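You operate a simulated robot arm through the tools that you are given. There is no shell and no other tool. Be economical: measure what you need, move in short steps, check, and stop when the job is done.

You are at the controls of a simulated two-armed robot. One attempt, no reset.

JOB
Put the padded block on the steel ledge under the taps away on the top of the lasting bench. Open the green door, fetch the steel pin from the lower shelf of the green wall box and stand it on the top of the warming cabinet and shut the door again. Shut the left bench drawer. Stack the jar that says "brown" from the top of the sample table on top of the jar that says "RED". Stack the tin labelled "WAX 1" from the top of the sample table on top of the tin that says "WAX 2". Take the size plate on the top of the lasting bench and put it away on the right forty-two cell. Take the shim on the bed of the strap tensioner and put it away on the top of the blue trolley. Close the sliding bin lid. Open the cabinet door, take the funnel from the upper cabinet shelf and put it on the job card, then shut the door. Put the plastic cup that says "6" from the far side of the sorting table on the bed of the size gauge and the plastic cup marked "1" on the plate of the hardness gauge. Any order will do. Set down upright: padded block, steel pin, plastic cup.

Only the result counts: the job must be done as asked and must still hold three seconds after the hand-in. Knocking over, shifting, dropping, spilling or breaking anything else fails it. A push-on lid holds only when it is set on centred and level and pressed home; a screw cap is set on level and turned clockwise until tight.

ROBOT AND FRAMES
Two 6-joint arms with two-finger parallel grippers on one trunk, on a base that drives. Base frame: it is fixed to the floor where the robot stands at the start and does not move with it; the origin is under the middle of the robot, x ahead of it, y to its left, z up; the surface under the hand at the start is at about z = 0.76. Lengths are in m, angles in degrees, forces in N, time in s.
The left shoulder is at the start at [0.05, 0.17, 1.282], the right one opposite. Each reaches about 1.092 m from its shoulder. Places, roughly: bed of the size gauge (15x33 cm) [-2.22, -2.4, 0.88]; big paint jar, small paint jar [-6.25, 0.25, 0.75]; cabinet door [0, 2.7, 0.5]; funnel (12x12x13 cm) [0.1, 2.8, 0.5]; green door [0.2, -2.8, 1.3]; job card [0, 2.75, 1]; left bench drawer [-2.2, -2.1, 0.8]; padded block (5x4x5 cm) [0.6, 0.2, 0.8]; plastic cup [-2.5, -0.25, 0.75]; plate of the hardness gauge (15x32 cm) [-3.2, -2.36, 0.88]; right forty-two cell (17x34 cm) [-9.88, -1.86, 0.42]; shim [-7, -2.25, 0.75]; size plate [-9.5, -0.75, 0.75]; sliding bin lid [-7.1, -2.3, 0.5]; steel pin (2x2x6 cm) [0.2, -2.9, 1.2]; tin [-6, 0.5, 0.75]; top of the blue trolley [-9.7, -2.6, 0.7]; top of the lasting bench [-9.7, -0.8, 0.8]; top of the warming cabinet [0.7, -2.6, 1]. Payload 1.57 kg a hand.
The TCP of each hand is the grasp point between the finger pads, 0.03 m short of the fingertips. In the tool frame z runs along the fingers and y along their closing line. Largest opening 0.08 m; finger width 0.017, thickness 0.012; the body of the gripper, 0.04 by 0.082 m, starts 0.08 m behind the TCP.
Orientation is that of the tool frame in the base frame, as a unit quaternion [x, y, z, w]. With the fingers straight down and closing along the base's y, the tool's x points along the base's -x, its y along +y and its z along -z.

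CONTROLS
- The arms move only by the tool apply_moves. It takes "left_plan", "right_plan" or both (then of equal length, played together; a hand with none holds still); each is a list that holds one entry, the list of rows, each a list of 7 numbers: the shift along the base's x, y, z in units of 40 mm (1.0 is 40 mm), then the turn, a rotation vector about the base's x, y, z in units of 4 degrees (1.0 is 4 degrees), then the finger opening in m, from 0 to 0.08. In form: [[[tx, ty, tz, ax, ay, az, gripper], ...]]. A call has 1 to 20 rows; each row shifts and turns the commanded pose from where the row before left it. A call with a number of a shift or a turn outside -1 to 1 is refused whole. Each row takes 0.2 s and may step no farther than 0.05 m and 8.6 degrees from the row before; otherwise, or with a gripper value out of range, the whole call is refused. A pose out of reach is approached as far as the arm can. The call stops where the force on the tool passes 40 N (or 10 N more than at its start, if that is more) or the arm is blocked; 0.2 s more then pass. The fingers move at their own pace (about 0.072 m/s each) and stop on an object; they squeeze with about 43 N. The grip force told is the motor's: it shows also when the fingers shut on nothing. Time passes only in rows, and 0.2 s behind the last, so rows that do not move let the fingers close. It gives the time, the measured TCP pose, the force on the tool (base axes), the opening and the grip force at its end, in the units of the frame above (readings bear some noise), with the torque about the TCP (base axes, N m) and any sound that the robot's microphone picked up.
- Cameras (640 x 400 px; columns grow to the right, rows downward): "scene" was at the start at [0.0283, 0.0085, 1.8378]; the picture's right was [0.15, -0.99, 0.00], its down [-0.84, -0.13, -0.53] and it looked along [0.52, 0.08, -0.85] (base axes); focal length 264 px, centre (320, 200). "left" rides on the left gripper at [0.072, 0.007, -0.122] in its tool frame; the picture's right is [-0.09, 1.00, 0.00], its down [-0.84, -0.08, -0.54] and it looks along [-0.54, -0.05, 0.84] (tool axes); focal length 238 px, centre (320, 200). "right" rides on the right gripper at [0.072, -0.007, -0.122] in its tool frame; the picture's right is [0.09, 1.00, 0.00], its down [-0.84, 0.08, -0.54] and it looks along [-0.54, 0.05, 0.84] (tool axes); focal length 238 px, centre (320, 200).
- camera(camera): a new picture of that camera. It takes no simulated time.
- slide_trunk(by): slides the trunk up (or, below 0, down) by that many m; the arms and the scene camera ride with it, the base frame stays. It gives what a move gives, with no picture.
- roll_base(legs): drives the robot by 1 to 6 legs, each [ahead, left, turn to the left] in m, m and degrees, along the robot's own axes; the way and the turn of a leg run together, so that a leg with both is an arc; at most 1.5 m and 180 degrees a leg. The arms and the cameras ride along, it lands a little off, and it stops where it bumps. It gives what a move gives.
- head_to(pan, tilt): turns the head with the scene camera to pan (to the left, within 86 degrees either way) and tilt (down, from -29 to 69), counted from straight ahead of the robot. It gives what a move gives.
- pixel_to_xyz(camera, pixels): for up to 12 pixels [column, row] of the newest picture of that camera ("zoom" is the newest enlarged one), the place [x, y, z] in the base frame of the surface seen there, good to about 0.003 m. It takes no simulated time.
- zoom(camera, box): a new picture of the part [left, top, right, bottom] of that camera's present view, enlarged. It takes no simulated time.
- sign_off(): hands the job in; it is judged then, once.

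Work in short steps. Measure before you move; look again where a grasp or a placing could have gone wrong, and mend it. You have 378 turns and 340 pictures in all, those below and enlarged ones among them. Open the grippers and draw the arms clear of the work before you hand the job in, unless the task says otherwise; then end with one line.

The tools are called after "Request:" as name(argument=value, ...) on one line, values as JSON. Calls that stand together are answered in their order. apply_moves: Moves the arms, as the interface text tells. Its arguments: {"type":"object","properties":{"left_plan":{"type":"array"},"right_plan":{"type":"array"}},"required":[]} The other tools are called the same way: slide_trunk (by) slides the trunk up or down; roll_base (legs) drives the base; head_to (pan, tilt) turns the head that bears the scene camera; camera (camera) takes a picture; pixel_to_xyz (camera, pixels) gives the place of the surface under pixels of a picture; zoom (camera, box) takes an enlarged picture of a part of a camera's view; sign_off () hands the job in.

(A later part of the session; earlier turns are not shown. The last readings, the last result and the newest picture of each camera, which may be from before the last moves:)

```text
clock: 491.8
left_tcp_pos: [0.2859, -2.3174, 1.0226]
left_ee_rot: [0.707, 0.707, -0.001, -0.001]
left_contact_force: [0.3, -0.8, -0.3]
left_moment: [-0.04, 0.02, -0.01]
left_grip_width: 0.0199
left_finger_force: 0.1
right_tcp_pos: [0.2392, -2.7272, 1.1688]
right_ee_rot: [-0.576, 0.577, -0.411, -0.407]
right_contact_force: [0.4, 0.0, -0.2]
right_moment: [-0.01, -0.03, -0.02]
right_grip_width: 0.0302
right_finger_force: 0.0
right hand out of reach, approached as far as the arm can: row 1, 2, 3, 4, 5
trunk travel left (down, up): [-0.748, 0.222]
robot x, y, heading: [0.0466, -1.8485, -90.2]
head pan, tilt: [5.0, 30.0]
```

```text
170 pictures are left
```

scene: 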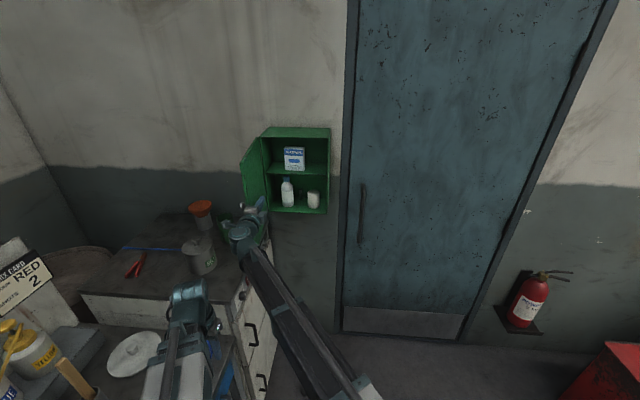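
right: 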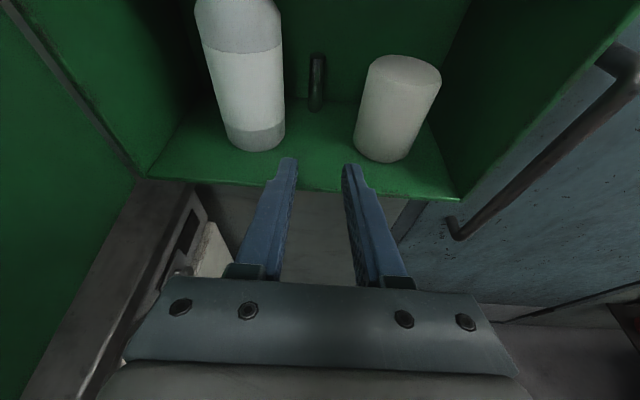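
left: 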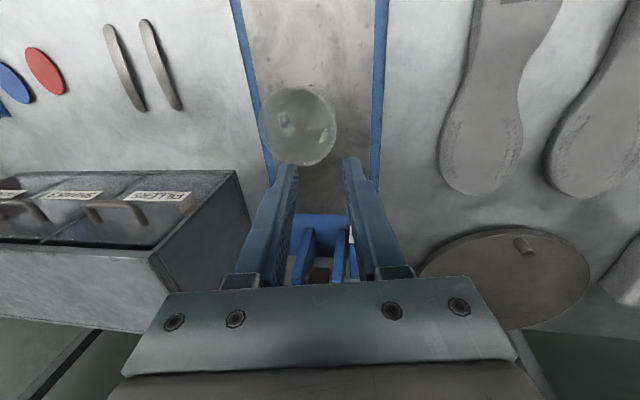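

To keep the camera clear of the shelf above, I reduce the tilt to about 12°, then advance.

Request:
slide_trunk(by=-0.029)

Request:
apply_moves(right_plan=[[[0.07, 0, 0, -1, 0, 0, 0.03], [0, 0, 0, -1, 0, 0, 0.03], [0, -0.5, 0, 0, 0, 0, 0.03], [0, -0.5, 0, 0, 0, 0, 0.03], [0, -0.5, 0, 0, 0, 0, 0.03], [0, -0.5, 0, 0, 0, 0, 0.03], [0, 0, 0, 0, 0, 0, 0.03]]])

Request:
zoom(camera="right", box=[200, 70, 440, 220])

```text
clock: 492.6
left_tcp_pos: [0.2835, -2.3167, 0.9942]
left_ee_rot: [0.707, 0.708, -0.002, 0.0]
left_contact_force: [-0.3, 0.5, -0.1]
left_moment: [-0.01, -0.01, 0.0]
left_grip_width: 0.0199
left_finger_force: 0.0
right_tcp_pos: [0.2393, -2.7272, 1.1416]
right_ee_rot: [-0.575, 0.578, -0.41, -0.408]
right_contact_force: [-0.2, 1.0, -0.6]
right_moment: [0.03, 0.03, 0.03]
right_grip_width: 0.03
right_finger_force: 0.2
trunk travel left (down, up): [-0.719, 0.251]
robot x, y, heading: [0.0491, -1.8457, -90.3]
head pan, tilt: [5.0, 30.0]
```

```text
clock: 494.2
left_tcp_pos: [0.2827, -2.3165, 0.9938]
left_ee_rot: [0.707, 0.707, -0.002, -0.001]
left_contact_force: [0.3, 0.4, 0.4]
left_moment: [0.0, 0.0, -0.01]
left_grip_width: 0.02
left_finger_force: 0.0
right_tcp_pos: [0.2431, -2.806, 1.1716]
right_ee_rot: [-0.546, 0.547, -0.451, -0.447]
right_contact_force: [0.2, 0.1, -0.3]
right_moment: [-0.03, 0.01, 0.0]
right_grip_width: 0.03
right_finger_force: 0.2
right hand out of reach, approached as far as the arm can: row 1, 2
trunk travel left (down, up): [-0.719, 0.251]
robot x, y, heading: [0.0461, -1.8438, -89.9]
head pan, tilt: [5.0, 30.0]
```

```text
2.67 times, centred on (320, 145) of right
```

zoom: 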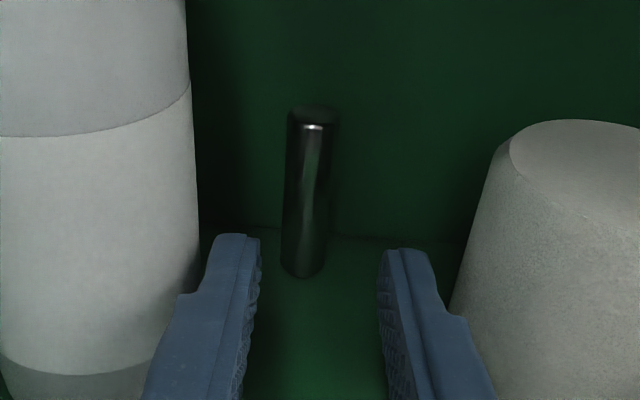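

Clear. I advance the final 6.5 cm in small rows.

Request:
apply_moves(right_plan=[[[0, -0.4, 0, 0, 0, 0, 0.03], [0, -0.4, 0, 0, 0, 0, 0.03], [0, -0.4, 0, 0, 0, 0, 0.03], [0, -0.4, 0, 0, 0, 0, 0.03], [0, 0, 0, 0, 0, 0, 0.03]]])

Request:
zoom(camera="right", box=[200, 70, 440, 220])

```text
clock: 495.4
left_tcp_pos: [0.2853, -2.3175, 0.9941]
left_ee_rot: [0.707, 0.707, -0.002, -0.001]
left_contact_force: [0.3, 0.1, -0.7]
left_moment: [0.0, -0.02, 0.02]
left_grip_width: 0.0201
left_finger_force: 0.1
right_tcp_pos: [0.2425, -2.8713, 1.1706]
right_ee_rot: [-0.545, 0.547, -0.451, -0.447]
right_contact_force: [0.0, -0.2, -0.5]
right_moment: [-0.01, -0.02, -0.03]
right_grip_width: 0.0299
right_finger_force: 0.1
trunk travel left (down, up): [-0.719, 0.251]
robot x, y, heading: [0.0478, -1.8478, -90.2]
head pan, tilt: [5.0, 30.0]
```

```text
2.67 times, centred on (320, 145) of right
```

zoom: 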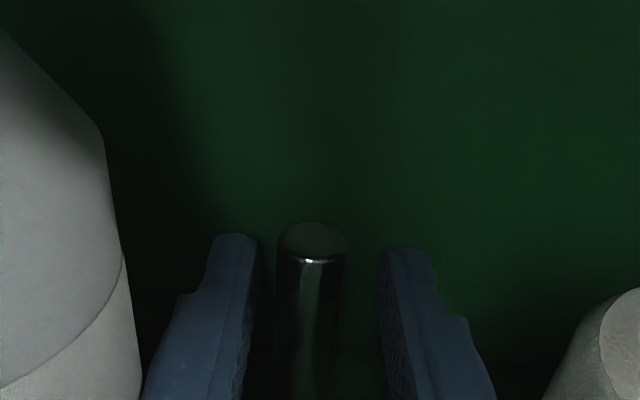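

The pin sits between the pads. I close, lift 2 cm, and check.

Request:
apply_moves(right_plan=[[[0, 0, 0, 0, 0, 0, 0.01], [0, 0, 0, 0, 0, 0, 0.01], [0, 0, 0, 0, 0, 0, 0.01]]])

Request:
slide_trunk(by=0.012)

Request:
zoom(camera="right", box=[200, 70, 440, 220])

```text
clock: 496.2
left_tcp_pos: [0.2849, -2.3167, 0.9944]
left_ee_rot: [0.707, 0.707, -0.002, 0.0]
left_contact_force: [-0.3, 0.2, -0.5]
left_moment: [-0.02, 0.0, -0.02]
left_grip_width: 0.0199
left_finger_force: 0.0
right_tcp_pos: [0.244, -2.8724, 1.1716]
right_ee_rot: [-0.545, 0.547, -0.45, -0.448]
right_contact_force: [-0.4, -0.4, 0.3]
right_moment: [0.03, -0.01, -0.03]
right_grip_width: 0.0146
right_finger_force: 30.6
trunk travel left (down, up): [-0.719, 0.251]
robot x, y, heading: [0.0445, -1.846, -90.1]
head pan, tilt: [5.0, 30.0]
```

```text
clock: 496.8
left_tcp_pos: [0.2829, -2.3176, 1.006]
left_ee_rot: [0.707, 0.707, -0.002, -0.001]
left_contact_force: [0.0, -0.4, 0.7]
left_moment: [0.0, 0.0, 0.01]
left_grip_width: 0.0199
left_finger_force: 0.1
right_tcp_pos: [0.2442, -2.873, 1.1843]
right_ee_rot: [-0.546, 0.548, -0.45, -0.447]
right_contact_force: [-0.2, 0.6, -1.2]
right_moment: [0.02, 0.03, -0.04]
right_grip_width: 0.0147
right_finger_force: 30.8
trunk travel left (down, up): [-0.731, 0.239]
robot x, y, heading: [0.0489, -1.8469, -90.1]
head pan, tilt: [5.0, 30.0]
```

```text
2.67 times, centred on (320, 145) of right
```

zoom: 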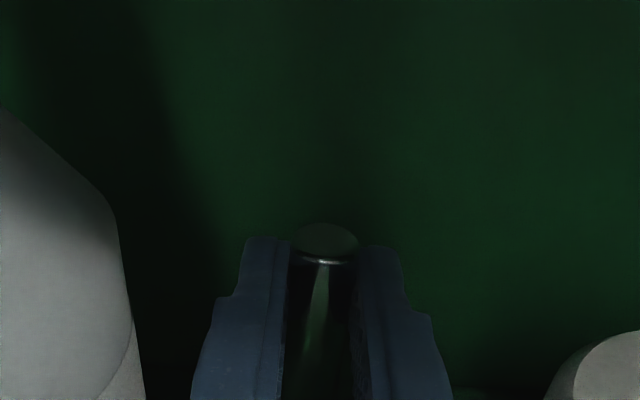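

Held. I pull straight out.

Request:
apply_moves(right_plan=[[[0, 0.5, 0, 0, 0, 0, 0.01], [0, 0.6, 0, 0, 0, 0, 0.01], [0, 0.7, 0, 0, 0, 0, 0.01], [0, 0.8, 0, 0, 0, 0, 0.01], [0, 0.8, 0, 0, 0, 0, 0.01], [0, 0.8, 0, 0, 0, 0, 0.01], [0, 0.8, 0, 0, 0, 0, 0.01], [0, 0.8, 0, 0, 0, 0, 0.01], [0, 0.8, 0, 0, 0, 0, 0.01], [0, 0, 0, 0, 0, 0, 0.01]]])

Request:
camera(camera="right")

Request:
camera(camera="scene")

```text
clock: 499.0
left_tcp_pos: [0.2851, -2.3163, 1.0067]
left_ee_rot: [0.707, 0.707, -0.002, -0.001]
left_contact_force: [0.4, -0.7, -0.4]
left_moment: [0.02, -0.02, 0.03]
left_grip_width: 0.02
left_finger_force: 0.1
right_tcp_pos: [0.2451, -2.6078, 1.1837]
right_ee_rot: [-0.545, 0.548, -0.45, -0.448]
right_contact_force: [-0.2, -0.1, -1.1]
right_moment: [0.0, -0.03, -0.03]
right_grip_width: 0.0149
right_finger_force: 30.6
trunk travel left (down, up): [-0.731, 0.239]
robot x, y, heading: [0.047, -1.8483, -90.2]
head pan, tilt: [5.0, 30.0]
```

```text
166 pictures are left
```

right: 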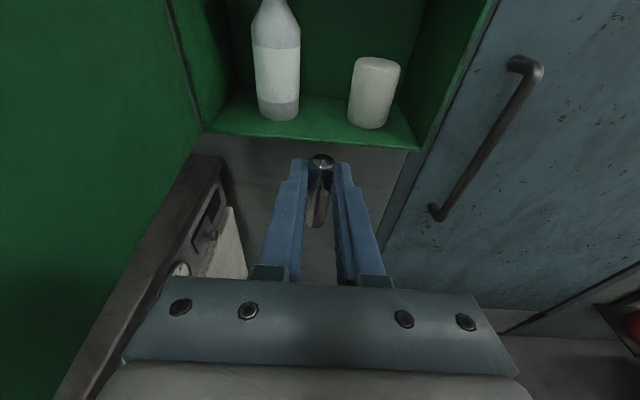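

```text
165 pictures are left
```

scene: 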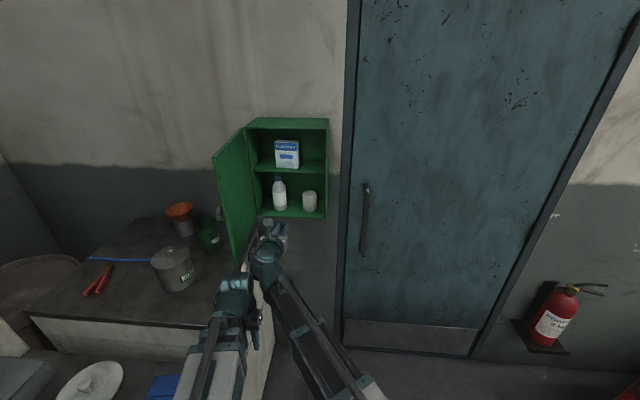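

The pin is out. I choose a free spot on the cabinet top and measure objects there.

Request:
zoom(camera="scene", box=[40, 190, 280, 340])

Request:
pixel_to_xyz(camera="scene", pixels=[[200, 300], [130, 300], [120, 285], [225, 265], [205, 275], [172, 290], [165, 255], [208, 225], [60, 310], [100, 280], [135, 262], [182, 210]])

```text
2.67 times, centred on (160, 265) of scene
```

zoom: 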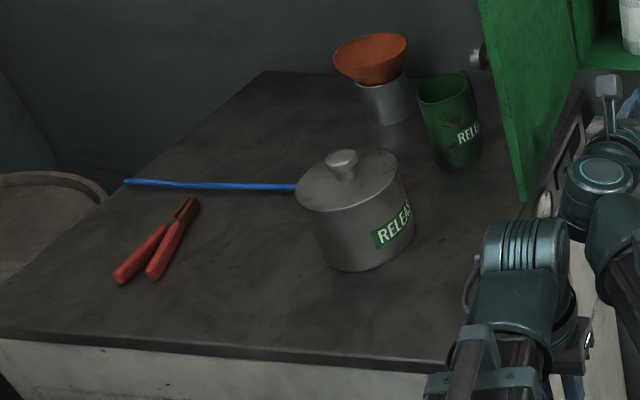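

```text
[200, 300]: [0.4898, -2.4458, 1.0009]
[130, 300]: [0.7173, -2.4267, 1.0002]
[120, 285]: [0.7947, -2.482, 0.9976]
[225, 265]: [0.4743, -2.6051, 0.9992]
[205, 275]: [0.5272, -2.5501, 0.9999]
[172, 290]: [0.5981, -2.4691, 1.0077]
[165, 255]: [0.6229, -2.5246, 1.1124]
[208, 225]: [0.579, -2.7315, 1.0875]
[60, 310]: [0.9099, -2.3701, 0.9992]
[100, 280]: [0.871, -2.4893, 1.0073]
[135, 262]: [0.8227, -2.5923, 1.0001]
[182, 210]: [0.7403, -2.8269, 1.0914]
```

Free spot near the cabinet's front right corner, about (0.50, -2.43). To avoid crossing arms I retract, back off to the right, and turn 45° toward the cabinet.

Request:
apply_moves(right_plan=[[[-0.5, 0.8, 0, 0, 0, 0, 0.01], [-0.8, 0.5, 0, 0, 0, 0, 0.01], [-0.8, 0.3, 0, 0, 0, 0, 0.01], [-0.8, 0.2, 0, 0, 0, 0, 0.01], [-0.8, 0.2, 0, 0, 0, 0, 0.01], [0, 0, 0, 0, 0, 0, 0.01]]])

Request:
roll_base(legs=[[-0.35, 0, 0], [0, -0.25, 0], [0, 0, 45]])

Request:
head_to(pan=0, tilt=35)

Request:
camera(camera="scene")

```text
clock: 500.4
left_tcp_pos: [0.2839, -2.3155, 1.0064]
left_ee_rot: [0.707, 0.707, -0.002, 0.0]
left_contact_force: [-0.5, -0.5, -0.5]
left_moment: [0.0, -0.03, -0.03]
left_grip_width: 0.02
left_finger_force: 0.1
right_tcp_pos: [0.0964, -2.5282, 1.1841]
right_ee_rot: [-0.545, 0.547, -0.45, -0.448]
right_contact_force: [0.8, -0.3, -0.8]
right_moment: [0.05, 0.01, 0.04]
right_grip_width: 0.0146
right_finger_force: 31.3
trunk travel left (down, up): [-0.731, 0.239]
robot x, y, heading: [0.0507, -1.8506, -90.2]
head pan, tilt: [5.0, 30.0]
```

```text
clock: 506.2
left_tcp_pos: [0.301, -1.6473, 1.0075]
left_ee_rot: [0.373, 0.928, -0.002, 0.001]
left_contact_force: [0.1, 0.2, -0.3]
left_moment: [0.02, 0.01, 0.0]
left_grip_width: 0.0201
left_finger_force: 0.0
right_tcp_pos: [0.3228, -1.9293, 1.1838]
right_ee_rot: [0.717, -0.289, 0.59, 0.235]
right_contact_force: [-1.1, -0.4, -0.4]
right_moment: [0.0, 0.0, -0.01]
right_grip_width: 0.0145
right_finger_force: 31.0
trunk travel left (down, up): [-0.731, 0.239]
robot x, y, heading: [-0.2019, -1.4966, -44.0]
head pan, tilt: [5.0, 30.0]
```

```text
clock: 506.8
left_tcp_pos: [0.3011, -1.6478, 1.0071]
left_ee_rot: [0.373, 0.928, -0.001, 0.0]
left_contact_force: [-0.2, 0.9, -0.2]
left_moment: [0.01, -0.02, 0.01]
left_grip_width: 0.0201
left_finger_force: 0.1
right_tcp_pos: [0.3223, -1.9289, 1.1838]
right_ee_rot: [0.716, -0.291, 0.589, 0.236]
right_contact_force: [0.6, 0.2, -1.0]
right_moment: [-0.01, 0.02, 0.03]
right_grip_width: 0.0146
right_finger_force: 30.1
trunk travel left (down, up): [-0.731, 0.239]
robot x, y, heading: [-0.2041, -1.4979, -43.9]
head pan, tilt: [0.0, 35.0]
```

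```text
163 pictures are left
```

scene: 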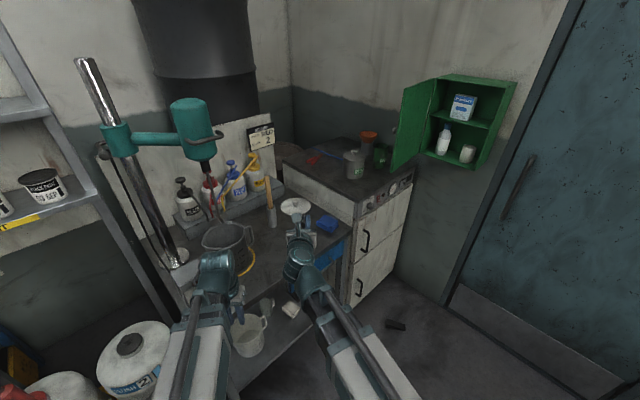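

I drive to about (-0.15, -1.85) keeping this heading.

Request:
roll_base(legs=[[0.28, -0.21, 0]])

Request:
camera(camera="scene")

```text
clock: 509.1
left_tcp_pos: [0.3597, -1.9993, 1.0059]
left_ee_rot: [0.373, 0.928, -0.001, 0.001]
left_contact_force: [-0.3, 0.1, 0.9]
left_moment: [-0.01, -0.01, 0.04]
left_grip_width: 0.0201
left_finger_force: 0.0
right_tcp_pos: [0.3813, -2.2802, 1.1835]
right_ee_rot: [0.716, -0.29, 0.59, 0.235]
right_contact_force: [0.2, -0.4, -0.9]
right_moment: [-0.03, -0.01, 0.01]
right_grip_width: 0.0147
right_finger_force: 30.9
trunk travel left (down, up): [-0.731, 0.239]
robot x, y, heading: [-0.1423, -1.8426, -43.7]
head pan, tilt: [0.0, 35.0]
```

```text
162 pictures are left
```

scene: 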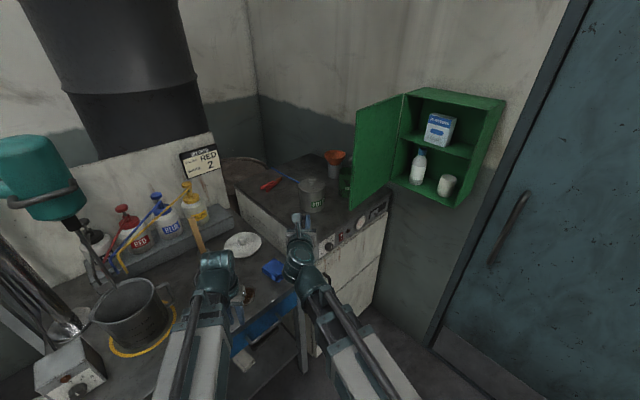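

I nudge the left hand clear of the table edge and move the pin over (0.50, -2.43).

Request:
apply_moves(left_plan=[[[-0.5, -0.5, 0, 0, 0, 0, 0.02], [-0.5, -0.5, 0, 0, 0, 0, 0.02], [0, 0, 0, 0, 0, 0, 0.02], [0, 0, 0, 0, 0, 0, 0.02], [0, 0, 0, 0, 0, 0, 0.02]]], right_plan=[[[0.675, -0.87, 0, 0, 0, 0, 0.01], [0.675, -0.87, 0, 0, 0, 0, 0.01], [0.675, -0.87, 0, 0, 0, 0, 0.01], [0.675, -0.87, 0, 0, 0, 0, 0.01], [0, 0, 0, 0, 0, 0, 0.01]]])

Request:
slide_trunk(by=-0.11)

Request:
camera(camera="right")

Request:
zoom(camera="scene", box=[220, 110, 420, 260])

```text
clock: 510.3
left_tcp_pos: [0.3176, -2.0377, 1.0058]
left_ee_rot: [0.373, 0.928, -0.002, 0.0]
left_contact_force: [1.0, -0.6, 0.7]
left_moment: [-0.04, -0.04, 0.02]
left_grip_width: 0.0201
left_finger_force: 0.1
right_tcp_pos: [0.4882, -2.4205, 1.1845]
right_ee_rot: [0.716, -0.289, 0.591, 0.235]
right_contact_force: [-0.3, 0.5, -1.2]
right_moment: [-0.01, 0.02, 0.0]
right_grip_width: 0.0147
right_finger_force: 30.9
trunk travel left (down, up): [-0.731, 0.239]
robot x, y, heading: [-0.1456, -1.8396, -43.8]
head pan, tilt: [0.0, 35.0]
```

```text
clock: 511.7
left_tcp_pos: [0.3169, -2.0379, 0.8953]
left_ee_rot: [0.374, 0.928, -0.001, 0.0]
left_contact_force: [-0.2, 0.1, -0.6]
left_moment: [0.03, 0.0, -0.01]
left_grip_width: 0.02
left_finger_force: 0.0
right_tcp_pos: [0.4889, -2.4191, 1.0746]
right_ee_rot: [0.715, -0.29, 0.591, 0.236]
right_contact_force: [-0.3, -0.5, 0.0]
right_moment: [-0.01, 0.03, -0.04]
right_grip_width: 0.0145
right_finger_force: 30.8
trunk travel left (down, up): [-0.621, 0.349]
robot x, y, heading: [-0.1458, -1.8425, -43.8]
head pan, tilt: [0.0, 35.0]
```

```text
161 pictures are left
```

right: 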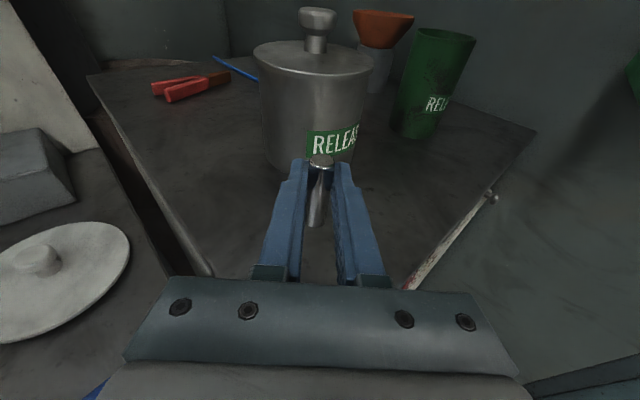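

```text
2.67 times, centred on (320, 185) of scene
```

zoom: 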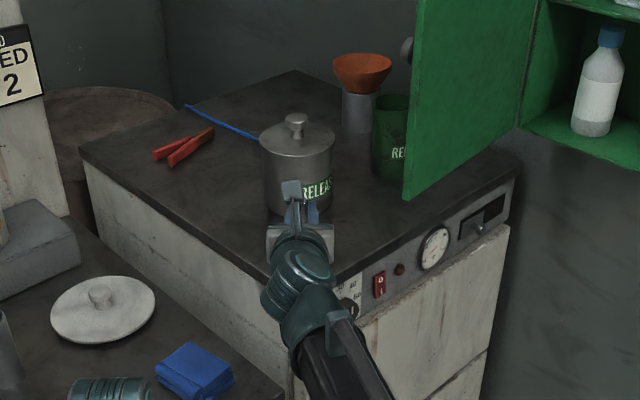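

Lower to contact.

Request:
slide_trunk(by=-0.025)

Request:
slide_trunk(by=-0.004)

```text
clock: 512.5
left_tcp_pos: [0.3174, -2.0364, 0.8703]
left_ee_rot: [0.373, 0.928, -0.001, 0.0]
left_contact_force: [0.7, 0.8, 0.3]
left_moment: [-0.04, -0.01, 0.02]
left_grip_width: 0.0198
left_finger_force: 0.0
right_tcp_pos: [0.4883, -2.4203, 1.05]
right_ee_rot: [0.715, -0.289, 0.592, 0.235]
right_contact_force: [0.1, 0.2, -1.2]
right_moment: [0.04, -0.02, 0.01]
right_grip_width: 0.0143
right_finger_force: 30.6
trunk travel left (down, up): [-0.596, 0.374]
robot x, y, heading: [-0.1483, -1.8439, -43.9]
head pan, tilt: [0.0, 35.0]
```

```text
clock: 513.0
left_tcp_pos: [0.3171, -2.0375, 0.8674]
left_ee_rot: [0.373, 0.928, -0.001, 0.0]
left_contact_force: [0.2, 0.7, -0.2]
left_moment: [0.01, 0.0, 0.02]
left_grip_width: 0.0196
left_finger_force: 0.1
right_tcp_pos: [0.489, -2.4205, 1.0454]
right_ee_rot: [0.715, -0.29, 0.59, 0.236]
right_contact_force: [0.8, -0.7, 3.9]
right_moment: [-0.1, -0.05, 0.0]
right_grip_width: 0.0146
right_finger_force: 30.6
trunk travel left (down, up): [-0.592, 0.378]
robot x, y, heading: [-0.1465, -1.8471, -43.9]
head pan, tilt: [0.0, 35.0]
```

Contact. Open, retreat straight back along the fingers, then rise and check.

Request:
apply_moves(right_plan=[[[0, 0, 0, 0, 0, 0, 0.035], [0, 0, 0, 0, 0, 0, 0.035], [-0.5, 0.48, 0, 0, 0, 0, 0.035], [-0.6, 0.57, 0, 0, 0, 0, 0.035], [-0.6, 0.57, 0, 0, 0, 0, 0.035], [0, 0, 0, 0, 0, 0, 0.035]]])

Request:
slide_trunk(by=0.1)

Request:
camera(camera="right")

```text
clock: 514.4
left_tcp_pos: [0.3171, -2.0364, 0.8676]
left_ee_rot: [0.373, 0.928, -0.003, 0.0]
left_contact_force: [-0.6, -1.2, -0.2]
left_moment: [0.04, -0.02, 0.02]
left_grip_width: 0.0202
left_finger_force: 0.0
right_tcp_pos: [0.4209, -2.3554, 1.0465]
right_ee_rot: [0.716, -0.289, 0.59, 0.235]
right_contact_force: [-0.2, -0.3, 0.4]
right_moment: [0.0, -0.01, -0.01]
right_grip_width: 0.0347
right_finger_force: 0.2
trunk travel left (down, up): [-0.592, 0.378]
robot x, y, heading: [-0.1423, -1.8474, -44.0]
head pan, tilt: [0.0, 35.0]
```

```text
clock: 515.7
left_tcp_pos: [0.3159, -2.0368, 0.9672]
left_ee_rot: [0.373, 0.928, -0.002, -0.001]
left_contact_force: [-0.2, -0.1, 1.1]
left_moment: [0.02, 0.03, -0.01]
left_grip_width: 0.0197
left_finger_force: 0.0
right_tcp_pos: [0.4215, -2.3549, 1.1447]
right_ee_rot: [0.715, -0.29, 0.59, 0.236]
right_contact_force: [-1.0, -0.1, -0.8]
right_moment: [0.0, -0.01, 0.01]
right_grip_width: 0.0353
right_finger_force: 0.1
trunk travel left (down, up): [-0.692, 0.278]
robot x, y, heading: [-0.1486, -1.845, -43.8]
head pan, tilt: [0.0, 35.0]
```

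```text
159 pictures are left
```

right: 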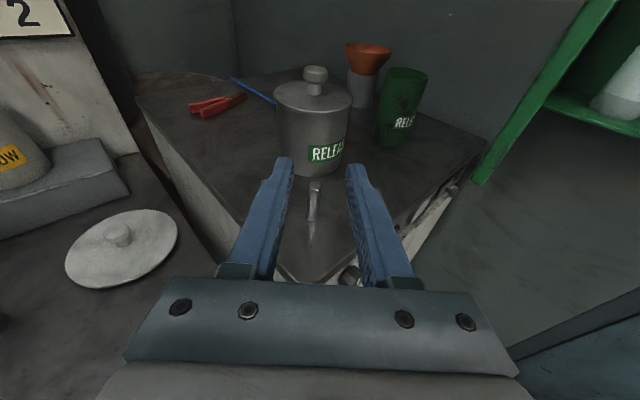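

The pin stands upright. Now the door: I measure its free edge and knob.

Request:
camera(camera="scene")

Request:
pixel_to_xyz(camera="scene", pixels=[[352, 150], [352, 175], [360, 140], [385, 140], [405, 130], [395, 180], [403, 155], [350, 165]])

```text
158 pictures are left
```

scene: 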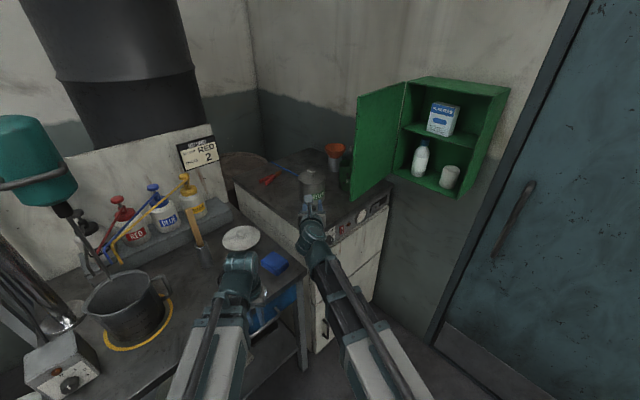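

```text
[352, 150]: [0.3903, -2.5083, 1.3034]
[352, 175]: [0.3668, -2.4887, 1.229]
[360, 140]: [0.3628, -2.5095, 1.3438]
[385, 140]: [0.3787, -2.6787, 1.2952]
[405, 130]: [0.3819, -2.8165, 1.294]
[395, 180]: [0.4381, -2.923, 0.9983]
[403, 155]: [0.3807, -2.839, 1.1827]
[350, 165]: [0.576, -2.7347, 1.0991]
```

The door's free edge is at about (0.37, -2.47). I'll close it with the left hand, facing the wall: back off, turn to -90°, and strafe back.

Request:
roll_base(legs=[[-0.25, 0, 0], [0, 0, -46], [0, 0.38, 0]])

Request:
slide_trunk(by=-0.03)

Request:
apply_moves(left_plan=[[[0, 0, 0, -1, 0, 0, 0], [0, 0, 0, -1, 0, 0, 0], [0, 0, 0, -1, 0, 0, 0], [0, 0, 0, -1, 0, 0, 0], [0, 0, 0, -1, 0, 0, 0], [0, 0, 0, -1, 0, 0, 0], [0, 0, 0, -1, 0, 0, 0], [0, 0, 0, -1, 0, 0, 0], [0, 0, 0, -1, 0, 0, 0], [0, 0, 0, -1, 0, 0, 0], [0, 0, 0, -1, 0, 0, 0], [0, 0, 0, -1, 0, 0, 0], [0, 0, 0, -1, 0, 0, 0], [0, 0, 0, -1, 0, 0, 0], [0, 0, 0, -1, 0, 0, 0], [0, 0, 0, -1, 0, 0, 0], [0, 0, 0, -1, 0, 0, 0], [0, 0, 0, -1, 0, 0, 0], [0, 0, 0, -1, 0, 0, 0], [0, 0, 0, -1, 0, 0, 0]]])

Request:
head_to(pan=15, tilt=30)

Request:
camera(camera="scene")

```text
clock: 521.6
left_tcp_pos: [0.2411, -2.1351, 0.9679]
left_ee_rot: [0.705, 0.709, -0.002, 0.0]
left_contact_force: [0.5, 0.3, -0.5]
left_moment: [0.04, 0.0, 0.01]
left_grip_width: 0.02
left_finger_force: 0.1
right_tcp_pos: [0.0828, -2.4313, 1.1463]
right_ee_rot: [-0.545, 0.546, -0.452, -0.448]
right_contact_force: [0.0, -0.4, -0.3]
right_moment: [0.01, -0.04, 0.01]
right_grip_width: 0.035
right_finger_force: 0.2
trunk travel left (down, up): [-0.692, 0.278]
robot x, y, heading: [0.0566, -1.6704, -90.0]
head pan, tilt: [0.0, 35.0]
```

```text
clock: 522.4
left_tcp_pos: [0.2402, -2.1345, 0.9365]
left_ee_rot: [0.706, 0.709, -0.001, -0.001]
left_contact_force: [-0.1, -0.7, -0.3]
left_moment: [0.03, 0.0, -0.01]
left_grip_width: 0.0202
left_finger_force: 0.0
right_tcp_pos: [0.0841, -2.4316, 1.1152]
right_ee_rot: [-0.545, 0.546, -0.452, -0.448]
right_contact_force: [-0.2, -0.3, -0.6]
right_moment: [0.01, 0.01, 0.02]
right_grip_width: 0.0347
right_finger_force: 0.2
trunk travel left (down, up): [-0.662, 0.308]
robot x, y, heading: [0.0566, -1.6703, -89.6]
head pan, tilt: [0.0, 35.0]
```

```text
clock: 526.6
left_tcp_pos: [0.248, -2.3443, 1.1192]
left_ee_rot: [0.54, 0.543, -0.455, 0.453]
left_contact_force: [-0.1, 0.0, 0.2]
left_moment: [0.01, 0.02, 0.01]
left_grip_width: 0.0001
left_finger_force: 21.9
left hand out of reach, approached as far as the arm can: row 1, 2, 3, 4, 5, 6, 7, 8, 9, 10, 11, 12, 13, 14, 15, 16, 17, 18, 19, 20
right_tcp_pos: [0.083, -2.4314, 1.1147]
right_ee_rot: [0.546, -0.545, 0.453, 0.447]
right_contact_force: [-0.4, -0.2, -0.7]
right_moment: [-0.02, 0.02, 0.02]
right_grip_width: 0.0352
right_finger_force: 0.0
trunk travel left (down, up): [-0.662, 0.308]
robot x, y, heading: [0.055, -1.673, -89.9]
head pan, tilt: [0.0, 35.0]
```

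```text
clock: 527.4
left_tcp_pos: [0.2494, -2.3432, 1.1189]
left_ee_rot: [0.541, 0.543, -0.456, 0.452]
left_contact_force: [0.1, -1.2, -0.5]
left_moment: [0.0, 0.03, -0.03]
left_grip_width: 0.0
left_finger_force: 21.3
right_tcp_pos: [0.0837, -2.4312, 1.1159]
right_ee_rot: [0.546, -0.545, 0.453, 0.447]
right_contact_force: [0.1, 0.8, -0.7]
right_moment: [0.0, 0.01, 0.0]
right_grip_width: 0.0349
right_finger_force: 0.0
trunk travel left (down, up): [-0.662, 0.308]
robot x, y, heading: [0.0562, -1.6677, -89.8]
head pan, tilt: [15.0, 30.0]
```

```text
157 pictures are left
```

scene: 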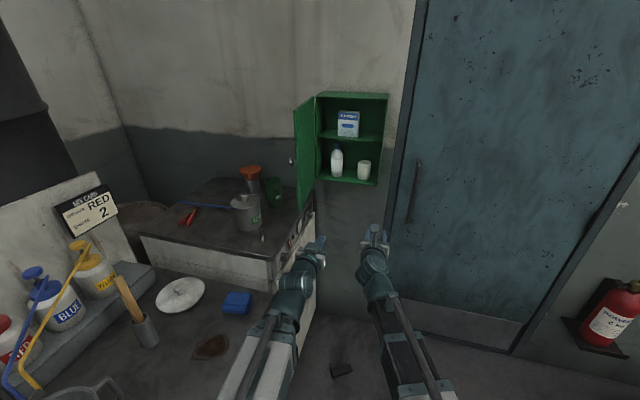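

I move the right hand aside, raise slightly, and swing the left hand to the door's outer side.

Request:
pixel_to_xyz(camera="scene", pixels=[[122, 280], [82, 245], [40, 272], [262, 235], [245, 200]])

Request:
slide_trunk(by=0.04)

Request:
apply_moves(right_plan=[[[-0.9, 0.1, 0, 0, 0, 0, 0.03], [-0.9, 0.1, 0, 0, 0, 0, 0.03], [-0.9, 0.1, 0, 0, 0, 0, 0.03], [-0.9, 0.1, 0, 0, 0, 0, 0.03], [0, 0, 0, 0, 0, 0, 0.03], [0, 0, 0, 0, 0, 0, 0.03], [0, 0, 0, 0, 0, 0, 0.03], [0, 0, 0, 0, 0, 0, 0.03], [0, 0, 0, 0, 0, 0, 0.03], [0, 0, 0, 0, 0, 0, 0.03]]], left_plan=[[[0.8, 0, 0, 0, 0, 0, 0], [0.8, 0, 0, 0, 0, 0, 0], [0.8, 0, 0, 0, 0, 0, 0], [0.8, 0, 0, 0, 0, 0, 0], [0.8, 0, 0, 0, 0, 0, 0], [0.8, 0, 0, 0, 0, 0, 0], [0, -0.9, 0, 0, 0, 0, 0], [0, -0.9, 0, 0, 0, 0, 0], [0, -0.9, 0, 0, 0, 0, 0], [0, -0.9, 0, 0, 0, 0, 0]]])

Request:
camera(camera="left")

Request:
zoom(camera="scene", box=[200, 80, 420, 260])

```text
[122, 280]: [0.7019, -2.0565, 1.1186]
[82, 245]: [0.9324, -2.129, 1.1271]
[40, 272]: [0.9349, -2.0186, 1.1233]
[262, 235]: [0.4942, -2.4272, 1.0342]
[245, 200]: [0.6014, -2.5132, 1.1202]
```

```text
clock: 528.2
left_tcp_pos: [0.2498, -2.3433, 1.1583]
left_ee_rot: [0.542, 0.543, -0.456, 0.452]
left_contact_force: [-0.4, 0.5, -0.7]
left_moment: [-0.01, -0.04, -0.01]
left_grip_width: 0.0001
left_finger_force: 21.3
right_tcp_pos: [0.0843, -2.4307, 1.156]
right_ee_rot: [-0.546, 0.546, -0.452, -0.448]
right_contact_force: [-0.2, 0.2, -0.5]
right_moment: [0.0, 0.0, 0.02]
right_grip_width: 0.0349
right_finger_force: 0.1
trunk travel left (down, up): [-0.702, 0.268]
robot x, y, heading: [0.0556, -1.6675, -89.7]
head pan, tilt: [15.0, 30.0]
```

```text
clock: 530.4
left_tcp_pos: [0.439, -2.4857, 1.1592]
left_ee_rot: [0.54, 0.543, -0.456, 0.453]
left_contact_force: [0.6, 0.6, 0.2]
left_moment: [0.01, 0.01, -0.02]
left_grip_width: 0.0
left_finger_force: 21.2
right_tcp_pos: [-0.0584, -2.4154, 1.1555]
right_ee_rot: [-0.545, 0.545, -0.452, -0.448]
right_contact_force: [1.0, -0.7, 0.3]
right_moment: [0.02, 0.02, 0.0]
right_grip_width: 0.0301
right_finger_force: 0.0
trunk travel left (down, up): [-0.702, 0.268]
robot x, y, heading: [0.0533, -1.6671, -89.7]
head pan, tilt: [15.0, 30.0]
```

```text
156 pictures are left
```

left: 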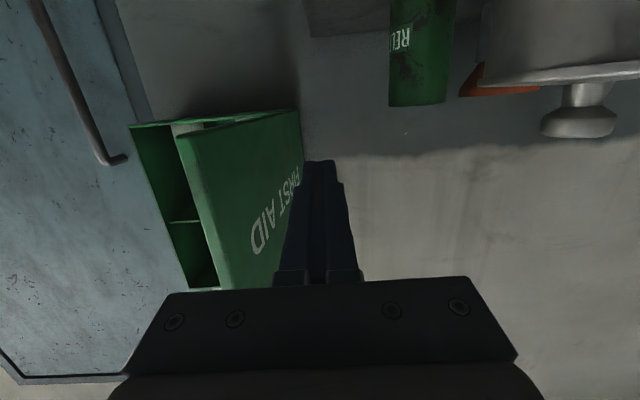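

```text
2.22 times, centred on (310, 170) of scene
```

zoom: 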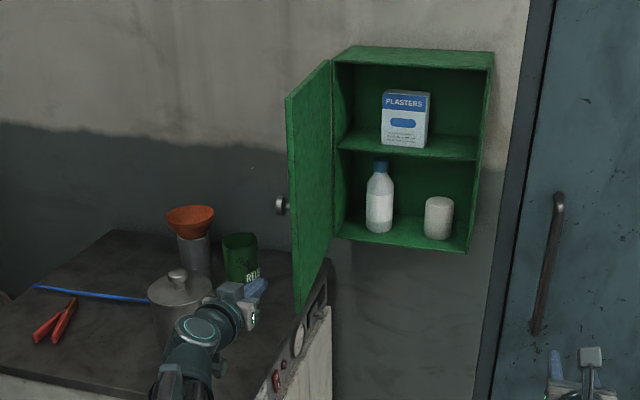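

The left hand is on the door's outer side. I swing the door shut along its arc, first to about 30°.

Request:
apply_moves(left_plan=[[[-0.6, 0, 0, 0, 0, 0, 0], [-0.825, 0, 0, 0, 0, 0, 0], [-0.825, 0, 0, 0, 0, 0, 0], [-0.775, -0.24, 0, 0, 0, 0, 0], [-0.775, -0.24, 0, 0, 0, 0, 0], [-0.7, -0.44, 0, 0, 0, 0, 0], [-0.7, -0.44, 0, 0, 0, 0, 0], [-0.56, -0.59, 0, 0, 0, 0, 0], [-0.56, -0.59, 0, 0, 0, 0, 0]]])

Request:
zoom(camera="scene", box=[200, 80, 420, 260])

```text
clock: 532.4
left_tcp_pos: [0.1873, -2.5893, 1.1588]
left_ee_rot: [0.542, 0.542, -0.457, 0.452]
left_contact_force: [-0.5, 0.0, 0.2]
left_moment: [-0.03, 0.01, -0.03]
left_grip_width: 0.0002
left_finger_force: 21.4
right_tcp_pos: [-0.0597, -2.4158, 1.1555]
right_ee_rot: [0.545, -0.545, 0.453, 0.448]
right_contact_force: [0.2, 0.5, 0.4]
right_moment: [-0.02, -0.03, -0.05]
right_grip_width: 0.0301
right_finger_force: 0.0
trunk travel left (down, up): [-0.702, 0.268]
robot x, y, heading: [0.0555, -1.6713, -89.6]
head pan, tilt: [15.0, 30.0]
```

```text
2.22 times, centred on (310, 170) of scene
```

zoom: 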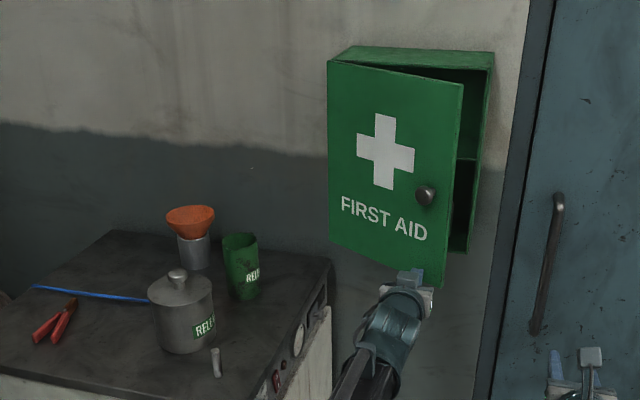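

The door swings nicely. I push it fully shut.

Request:
apply_moves(left_plan=[[[-0.39, -0.725, 0, 0, 0, 0, 0], [-0.39, -0.725, 0, 0, 0, 0, 0], [0, -0.6, 0, 0, 0, 0, 0], [0, -0.6, 0, 0, 0, 0, 0], [0, -0.5, 0, 0, 0, 0, 0], [0, -0.4, 0, 0, 0, 0, 0], [0, -0.4, 0, 0, 0, 0, 0]]])

Request:
zoom(camera="scene", box=[200, 80, 420, 260])

```text
clock: 533.9
left_tcp_pos: [0.1563, -2.7219, 1.1594]
left_ee_rot: [0.542, 0.547, -0.452, 0.451]
left_contact_force: [0.9, 18.0, 4.9]
left_moment: [-0.16, 0.04, -0.02]
left_grip_width: 0.0
left_finger_force: 21.0
right_tcp_pos: [-0.0593, -2.4128, 1.1566]
right_ee_rot: [0.545, -0.544, 0.453, 0.449]
right_contact_force: [0.2, -0.6, -0.2]
right_moment: [0.03, 0.0, -0.03]
right_grip_width: 0.0301
right_finger_force: 0.1
trunk travel left (down, up): [-0.702, 0.268]
robot x, y, heading: [0.0518, -1.669, -89.7]
head pan, tilt: [15.0, 30.0]
stopped in row 7 (left hand): the force on the tool passed its limit at 88 N (the readings are from after the stop); the commanded pose is now the measured one
```

```text
2.22 times, centred on (310, 170) of scene
```

zoom: 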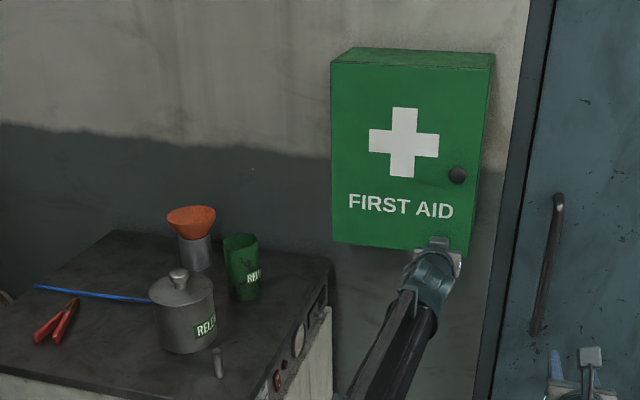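

The door is shut and the pin stands. I retract the left hand, back away, turn around, and head to the cabinet on the other side.

Request:
apply_moves(left_plan=[[[0, 1, 0, 0, 0, 0, 0], [0, 1, 0, 0, 0, 0, 0], [0, 1, 0, 0, 0, 0, 0], [0.2, 1, 0, 0, 0, 0, 0], [0.4, 1, 0, 0, 0, 0, 0], [0.6, 0.8, 0, 0, 0, 0, 0], [0.6, 0.8, 0, 0, 0, 0, 0]]])

Request:
roll_base(legs=[[-0.7, 0, 0], [0, -0.35, 0], [0, 0, 179.5], [1.2, 0, 0], [0.6, 0, 0]])

Request:
head_to(pan=0, tilt=30)

Request:
camera(camera="scene")

```text
clock: 535.5
left_tcp_pos: [0.229, -2.4597, 1.1565]
left_ee_rot: [0.543, 0.546, -0.453, 0.449]
left_contact_force: [-0.5, 0.1, 0.0]
left_moment: [-0.01, 0.01, -0.01]
left_grip_width: 0.0001
left_finger_force: 21.1
right_tcp_pos: [-0.0589, -2.4134, 1.1571]
right_ee_rot: [0.545, -0.545, 0.452, 0.448]
right_contact_force: [-0.1, -0.2, 0.6]
right_moment: [0.02, 0.01, -0.01]
right_grip_width: 0.0299
right_finger_force: 0.0
trunk travel left (down, up): [-0.702, 0.268]
robot x, y, heading: [0.0548, -1.6686, -89.5]
head pan, tilt: [15.0, 30.0]
```

```text
clock: 557.4
left_tcp_pos: [-0.521, 1.6451, 1.1569]
left_ee_rot: [0.551, -0.538, -0.454, -0.448]
left_contact_force: [0.2, 0.7, 0.1]
left_moment: [0.02, -0.01, 0.02]
left_grip_width: 0.0001
left_finger_force: 21.0
right_tcp_pos: [-0.2316, 1.6028, 1.1561]
right_ee_rot: [0.541, 0.55, 0.443, -0.456]
right_contact_force: [-0.4, 0.3, -0.5]
right_moment: [-0.01, 0.01, 0.02]
right_grip_width: 0.0299
right_finger_force: 0.0
trunk travel left (down, up): [-0.702, 0.268]
robot x, y, heading: [-0.3343, 0.8558, 91.1]
head pan, tilt: [15.0, 30.0]
```

```text
clock: 558.2
left_tcp_pos: [-0.5205, 1.6441, 1.1568]
left_ee_rot: [0.55, -0.54, -0.452, -0.449]
left_contact_force: [0.0, -0.1, 0.4]
left_moment: [-0.02, -0.02, -0.01]
left_grip_width: 0.0
left_finger_force: 21.6
right_tcp_pos: [-0.2316, 1.6031, 1.1552]
right_ee_rot: [0.54, 0.551, 0.443, -0.457]
right_contact_force: [0.4, 0.9, 1.1]
right_moment: [0.0, -0.03, 0.05]
right_grip_width: 0.0299
right_finger_force: 0.1
trunk travel left (down, up): [-0.702, 0.268]
robot x, y, heading: [-0.3364, 0.8538, 91.1]
head pan, tilt: [0.0, 30.0]
```

```text
152 pictures are left
```

scene: 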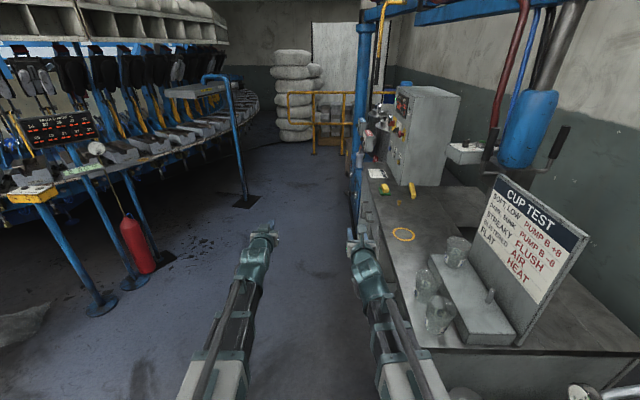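

A bench runs along my right with the card near (378,173). I measure its edge and face.

Request:
pixel_to_xyz(camera="scene", pixels=[[378, 173], [365, 200], [375, 220], [405, 235], [430, 340], [360, 230], [365, 260], [415, 190], [400, 130], [385, 188], [470, 300], [355, 185]])

Request:
zoom(camera="scene", box=[330, 60, 490, 260])

```text
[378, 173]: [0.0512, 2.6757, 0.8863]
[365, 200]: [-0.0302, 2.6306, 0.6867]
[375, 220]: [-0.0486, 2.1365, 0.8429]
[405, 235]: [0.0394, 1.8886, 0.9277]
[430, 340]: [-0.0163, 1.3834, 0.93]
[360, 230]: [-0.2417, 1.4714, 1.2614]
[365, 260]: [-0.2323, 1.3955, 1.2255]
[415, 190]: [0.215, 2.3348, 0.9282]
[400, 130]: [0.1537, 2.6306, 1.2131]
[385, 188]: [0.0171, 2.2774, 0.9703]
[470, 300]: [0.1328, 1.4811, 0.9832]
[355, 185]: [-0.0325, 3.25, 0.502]
```

```text
2.00 times, centred on (410, 160) of scene
```

zoom: 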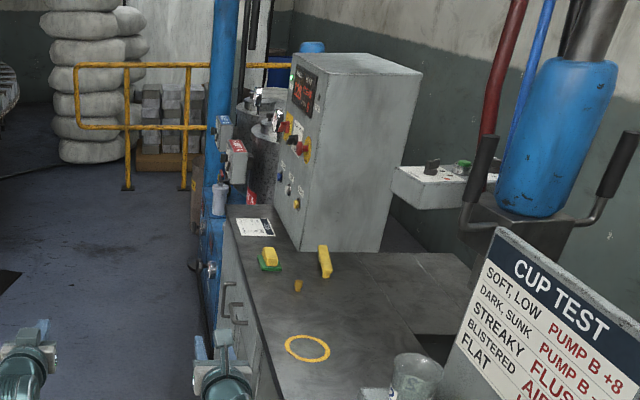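

The cabinet doors face -x under the bench near y 2.6. I measure the space to the left for standing there.

Request:
pixel_to_xyz(camera="scene", pixels=[[245, 202], [165, 257], [100, 305], [140, 245], [225, 130], [330, 155], [300, 200], [230, 90], [250, 130]])

```text
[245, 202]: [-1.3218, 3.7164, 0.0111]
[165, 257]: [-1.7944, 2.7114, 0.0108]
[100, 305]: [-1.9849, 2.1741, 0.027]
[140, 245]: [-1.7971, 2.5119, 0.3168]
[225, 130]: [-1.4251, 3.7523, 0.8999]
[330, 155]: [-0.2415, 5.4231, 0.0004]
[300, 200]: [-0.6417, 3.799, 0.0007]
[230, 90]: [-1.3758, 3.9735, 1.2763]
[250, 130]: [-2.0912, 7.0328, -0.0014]
```

I strafe left, go forward to y≈2.6 and turn to face the cabinet.

Request:
roll_base(legs=[[0, 0.65, 0], [1.4, 0, 0], [0.3, 0, 0], [0, 0, -91]])

Request:
slide_trunk(by=-0.25)

Request:
head_to(pan=0, tilt=35)

Request:
camera(camera="scene")

```text
clock: 574.0
left_tcp_pos: [-0.2206, 2.7126, 1.1568]
left_ee_rot: [0.005, 0.77, -0.007, 0.638]
left_contact_force: [0.7, -0.5, 0.3]
left_moment: [0.01, -0.01, -0.02]
left_grip_width: 0.0001
left_finger_force: 21.3
right_tcp_pos: [-0.2723, 2.426, 1.1557]
right_ee_rot: [0.771, -0.007, 0.637, 0.002]
right_contact_force: [-0.5, 1.1, 0.9]
right_moment: [0.03, 0.0, -0.01]
right_grip_width: 0.0298
right_finger_force: 0.0
trunk travel left (down, up): [-0.702, 0.268]
robot x, y, heading: [-1.0154, 2.5553, -0.6]
head pan, tilt: [0.0, 30.0]
```

```text
clock: 576.6
left_tcp_pos: [-0.2202, 2.7135, 0.9069]
left_ee_rot: [0.006, 0.771, -0.008, 0.637]
left_contact_force: [0.5, 0.1, -0.9]
left_moment: [0.0, 0.0, 0.01]
left_grip_width: 0.0
left_finger_force: 21.2
right_tcp_pos: [-0.2728, 2.4253, 0.906]
right_ee_rot: [0.771, -0.007, 0.637, 0.003]
right_contact_force: [-0.1, 0.0, -0.4]
right_moment: [0.0, 0.0, -0.01]
right_grip_width: 0.0301
right_finger_force: 0.1
trunk travel left (down, up): [-0.452, 0.518]
robot x, y, heading: [-1.0139, 2.5527, -1.0]
head pan, tilt: [0.0, 30.0]
```

```text
clock: 577.3
left_tcp_pos: [-0.2201, 2.7123, 0.9053]
left_ee_rot: [0.005, 0.77, -0.008, 0.638]
left_contact_force: [0.0, 0.7, -0.3]
left_moment: [-0.01, -0.02, -0.02]
left_grip_width: 0.0003
left_finger_force: 20.7
right_tcp_pos: [-0.2718, 2.4256, 0.9051]
right_ee_rot: [0.771, -0.006, 0.637, 0.002]
right_contact_force: [-0.4, 0.3, 0.9]
right_moment: [0.01, -0.01, 0.0]
right_grip_width: 0.0301
right_finger_force: 0.0
trunk travel left (down, up): [-0.452, 0.518]
robot x, y, heading: [-1.0137, 2.5551, -0.8]
head pan, tilt: [0.0, 35.0]
```

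```text
150 pictures are left
```

scene: 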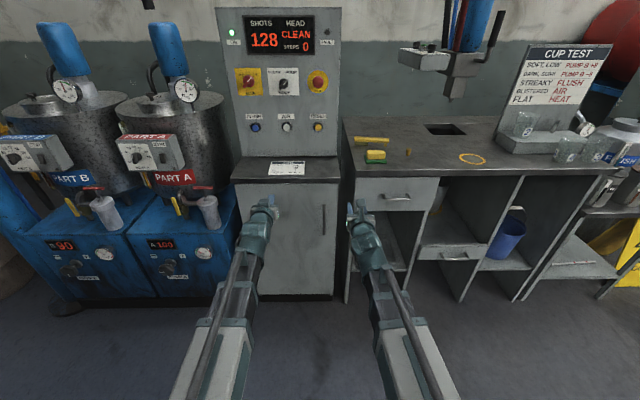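

The console cabinet's door has a vertical handle at (323,220), hinge on the left; the job card is on top at (288,167). I measure.

Request:
pixel_to_xyz(camera="scene", pixels=[[323, 220], [323, 208], [323, 233], [310, 220], [240, 190], [336, 190], [336, 290], [260, 290], [288, 168], [272, 168], [305, 162], [288, 175]])

Request:
zoom(camera="scene", box=[220, 145, 350, 305])

```text
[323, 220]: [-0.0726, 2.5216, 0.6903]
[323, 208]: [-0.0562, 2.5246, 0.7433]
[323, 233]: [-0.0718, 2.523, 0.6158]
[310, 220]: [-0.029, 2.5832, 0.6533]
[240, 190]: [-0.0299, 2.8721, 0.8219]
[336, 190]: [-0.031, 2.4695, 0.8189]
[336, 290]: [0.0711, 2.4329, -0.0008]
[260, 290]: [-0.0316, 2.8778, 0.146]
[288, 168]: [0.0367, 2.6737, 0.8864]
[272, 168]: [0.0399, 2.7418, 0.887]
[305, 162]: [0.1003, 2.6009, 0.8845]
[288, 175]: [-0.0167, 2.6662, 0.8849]
```

```text
2.50 times, centred on (285, 225) of scene
```

zoom: 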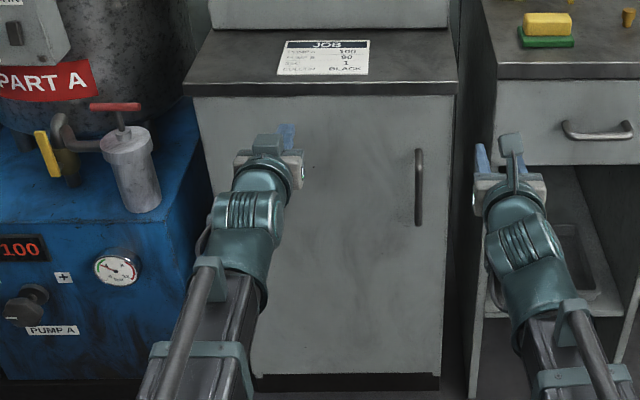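

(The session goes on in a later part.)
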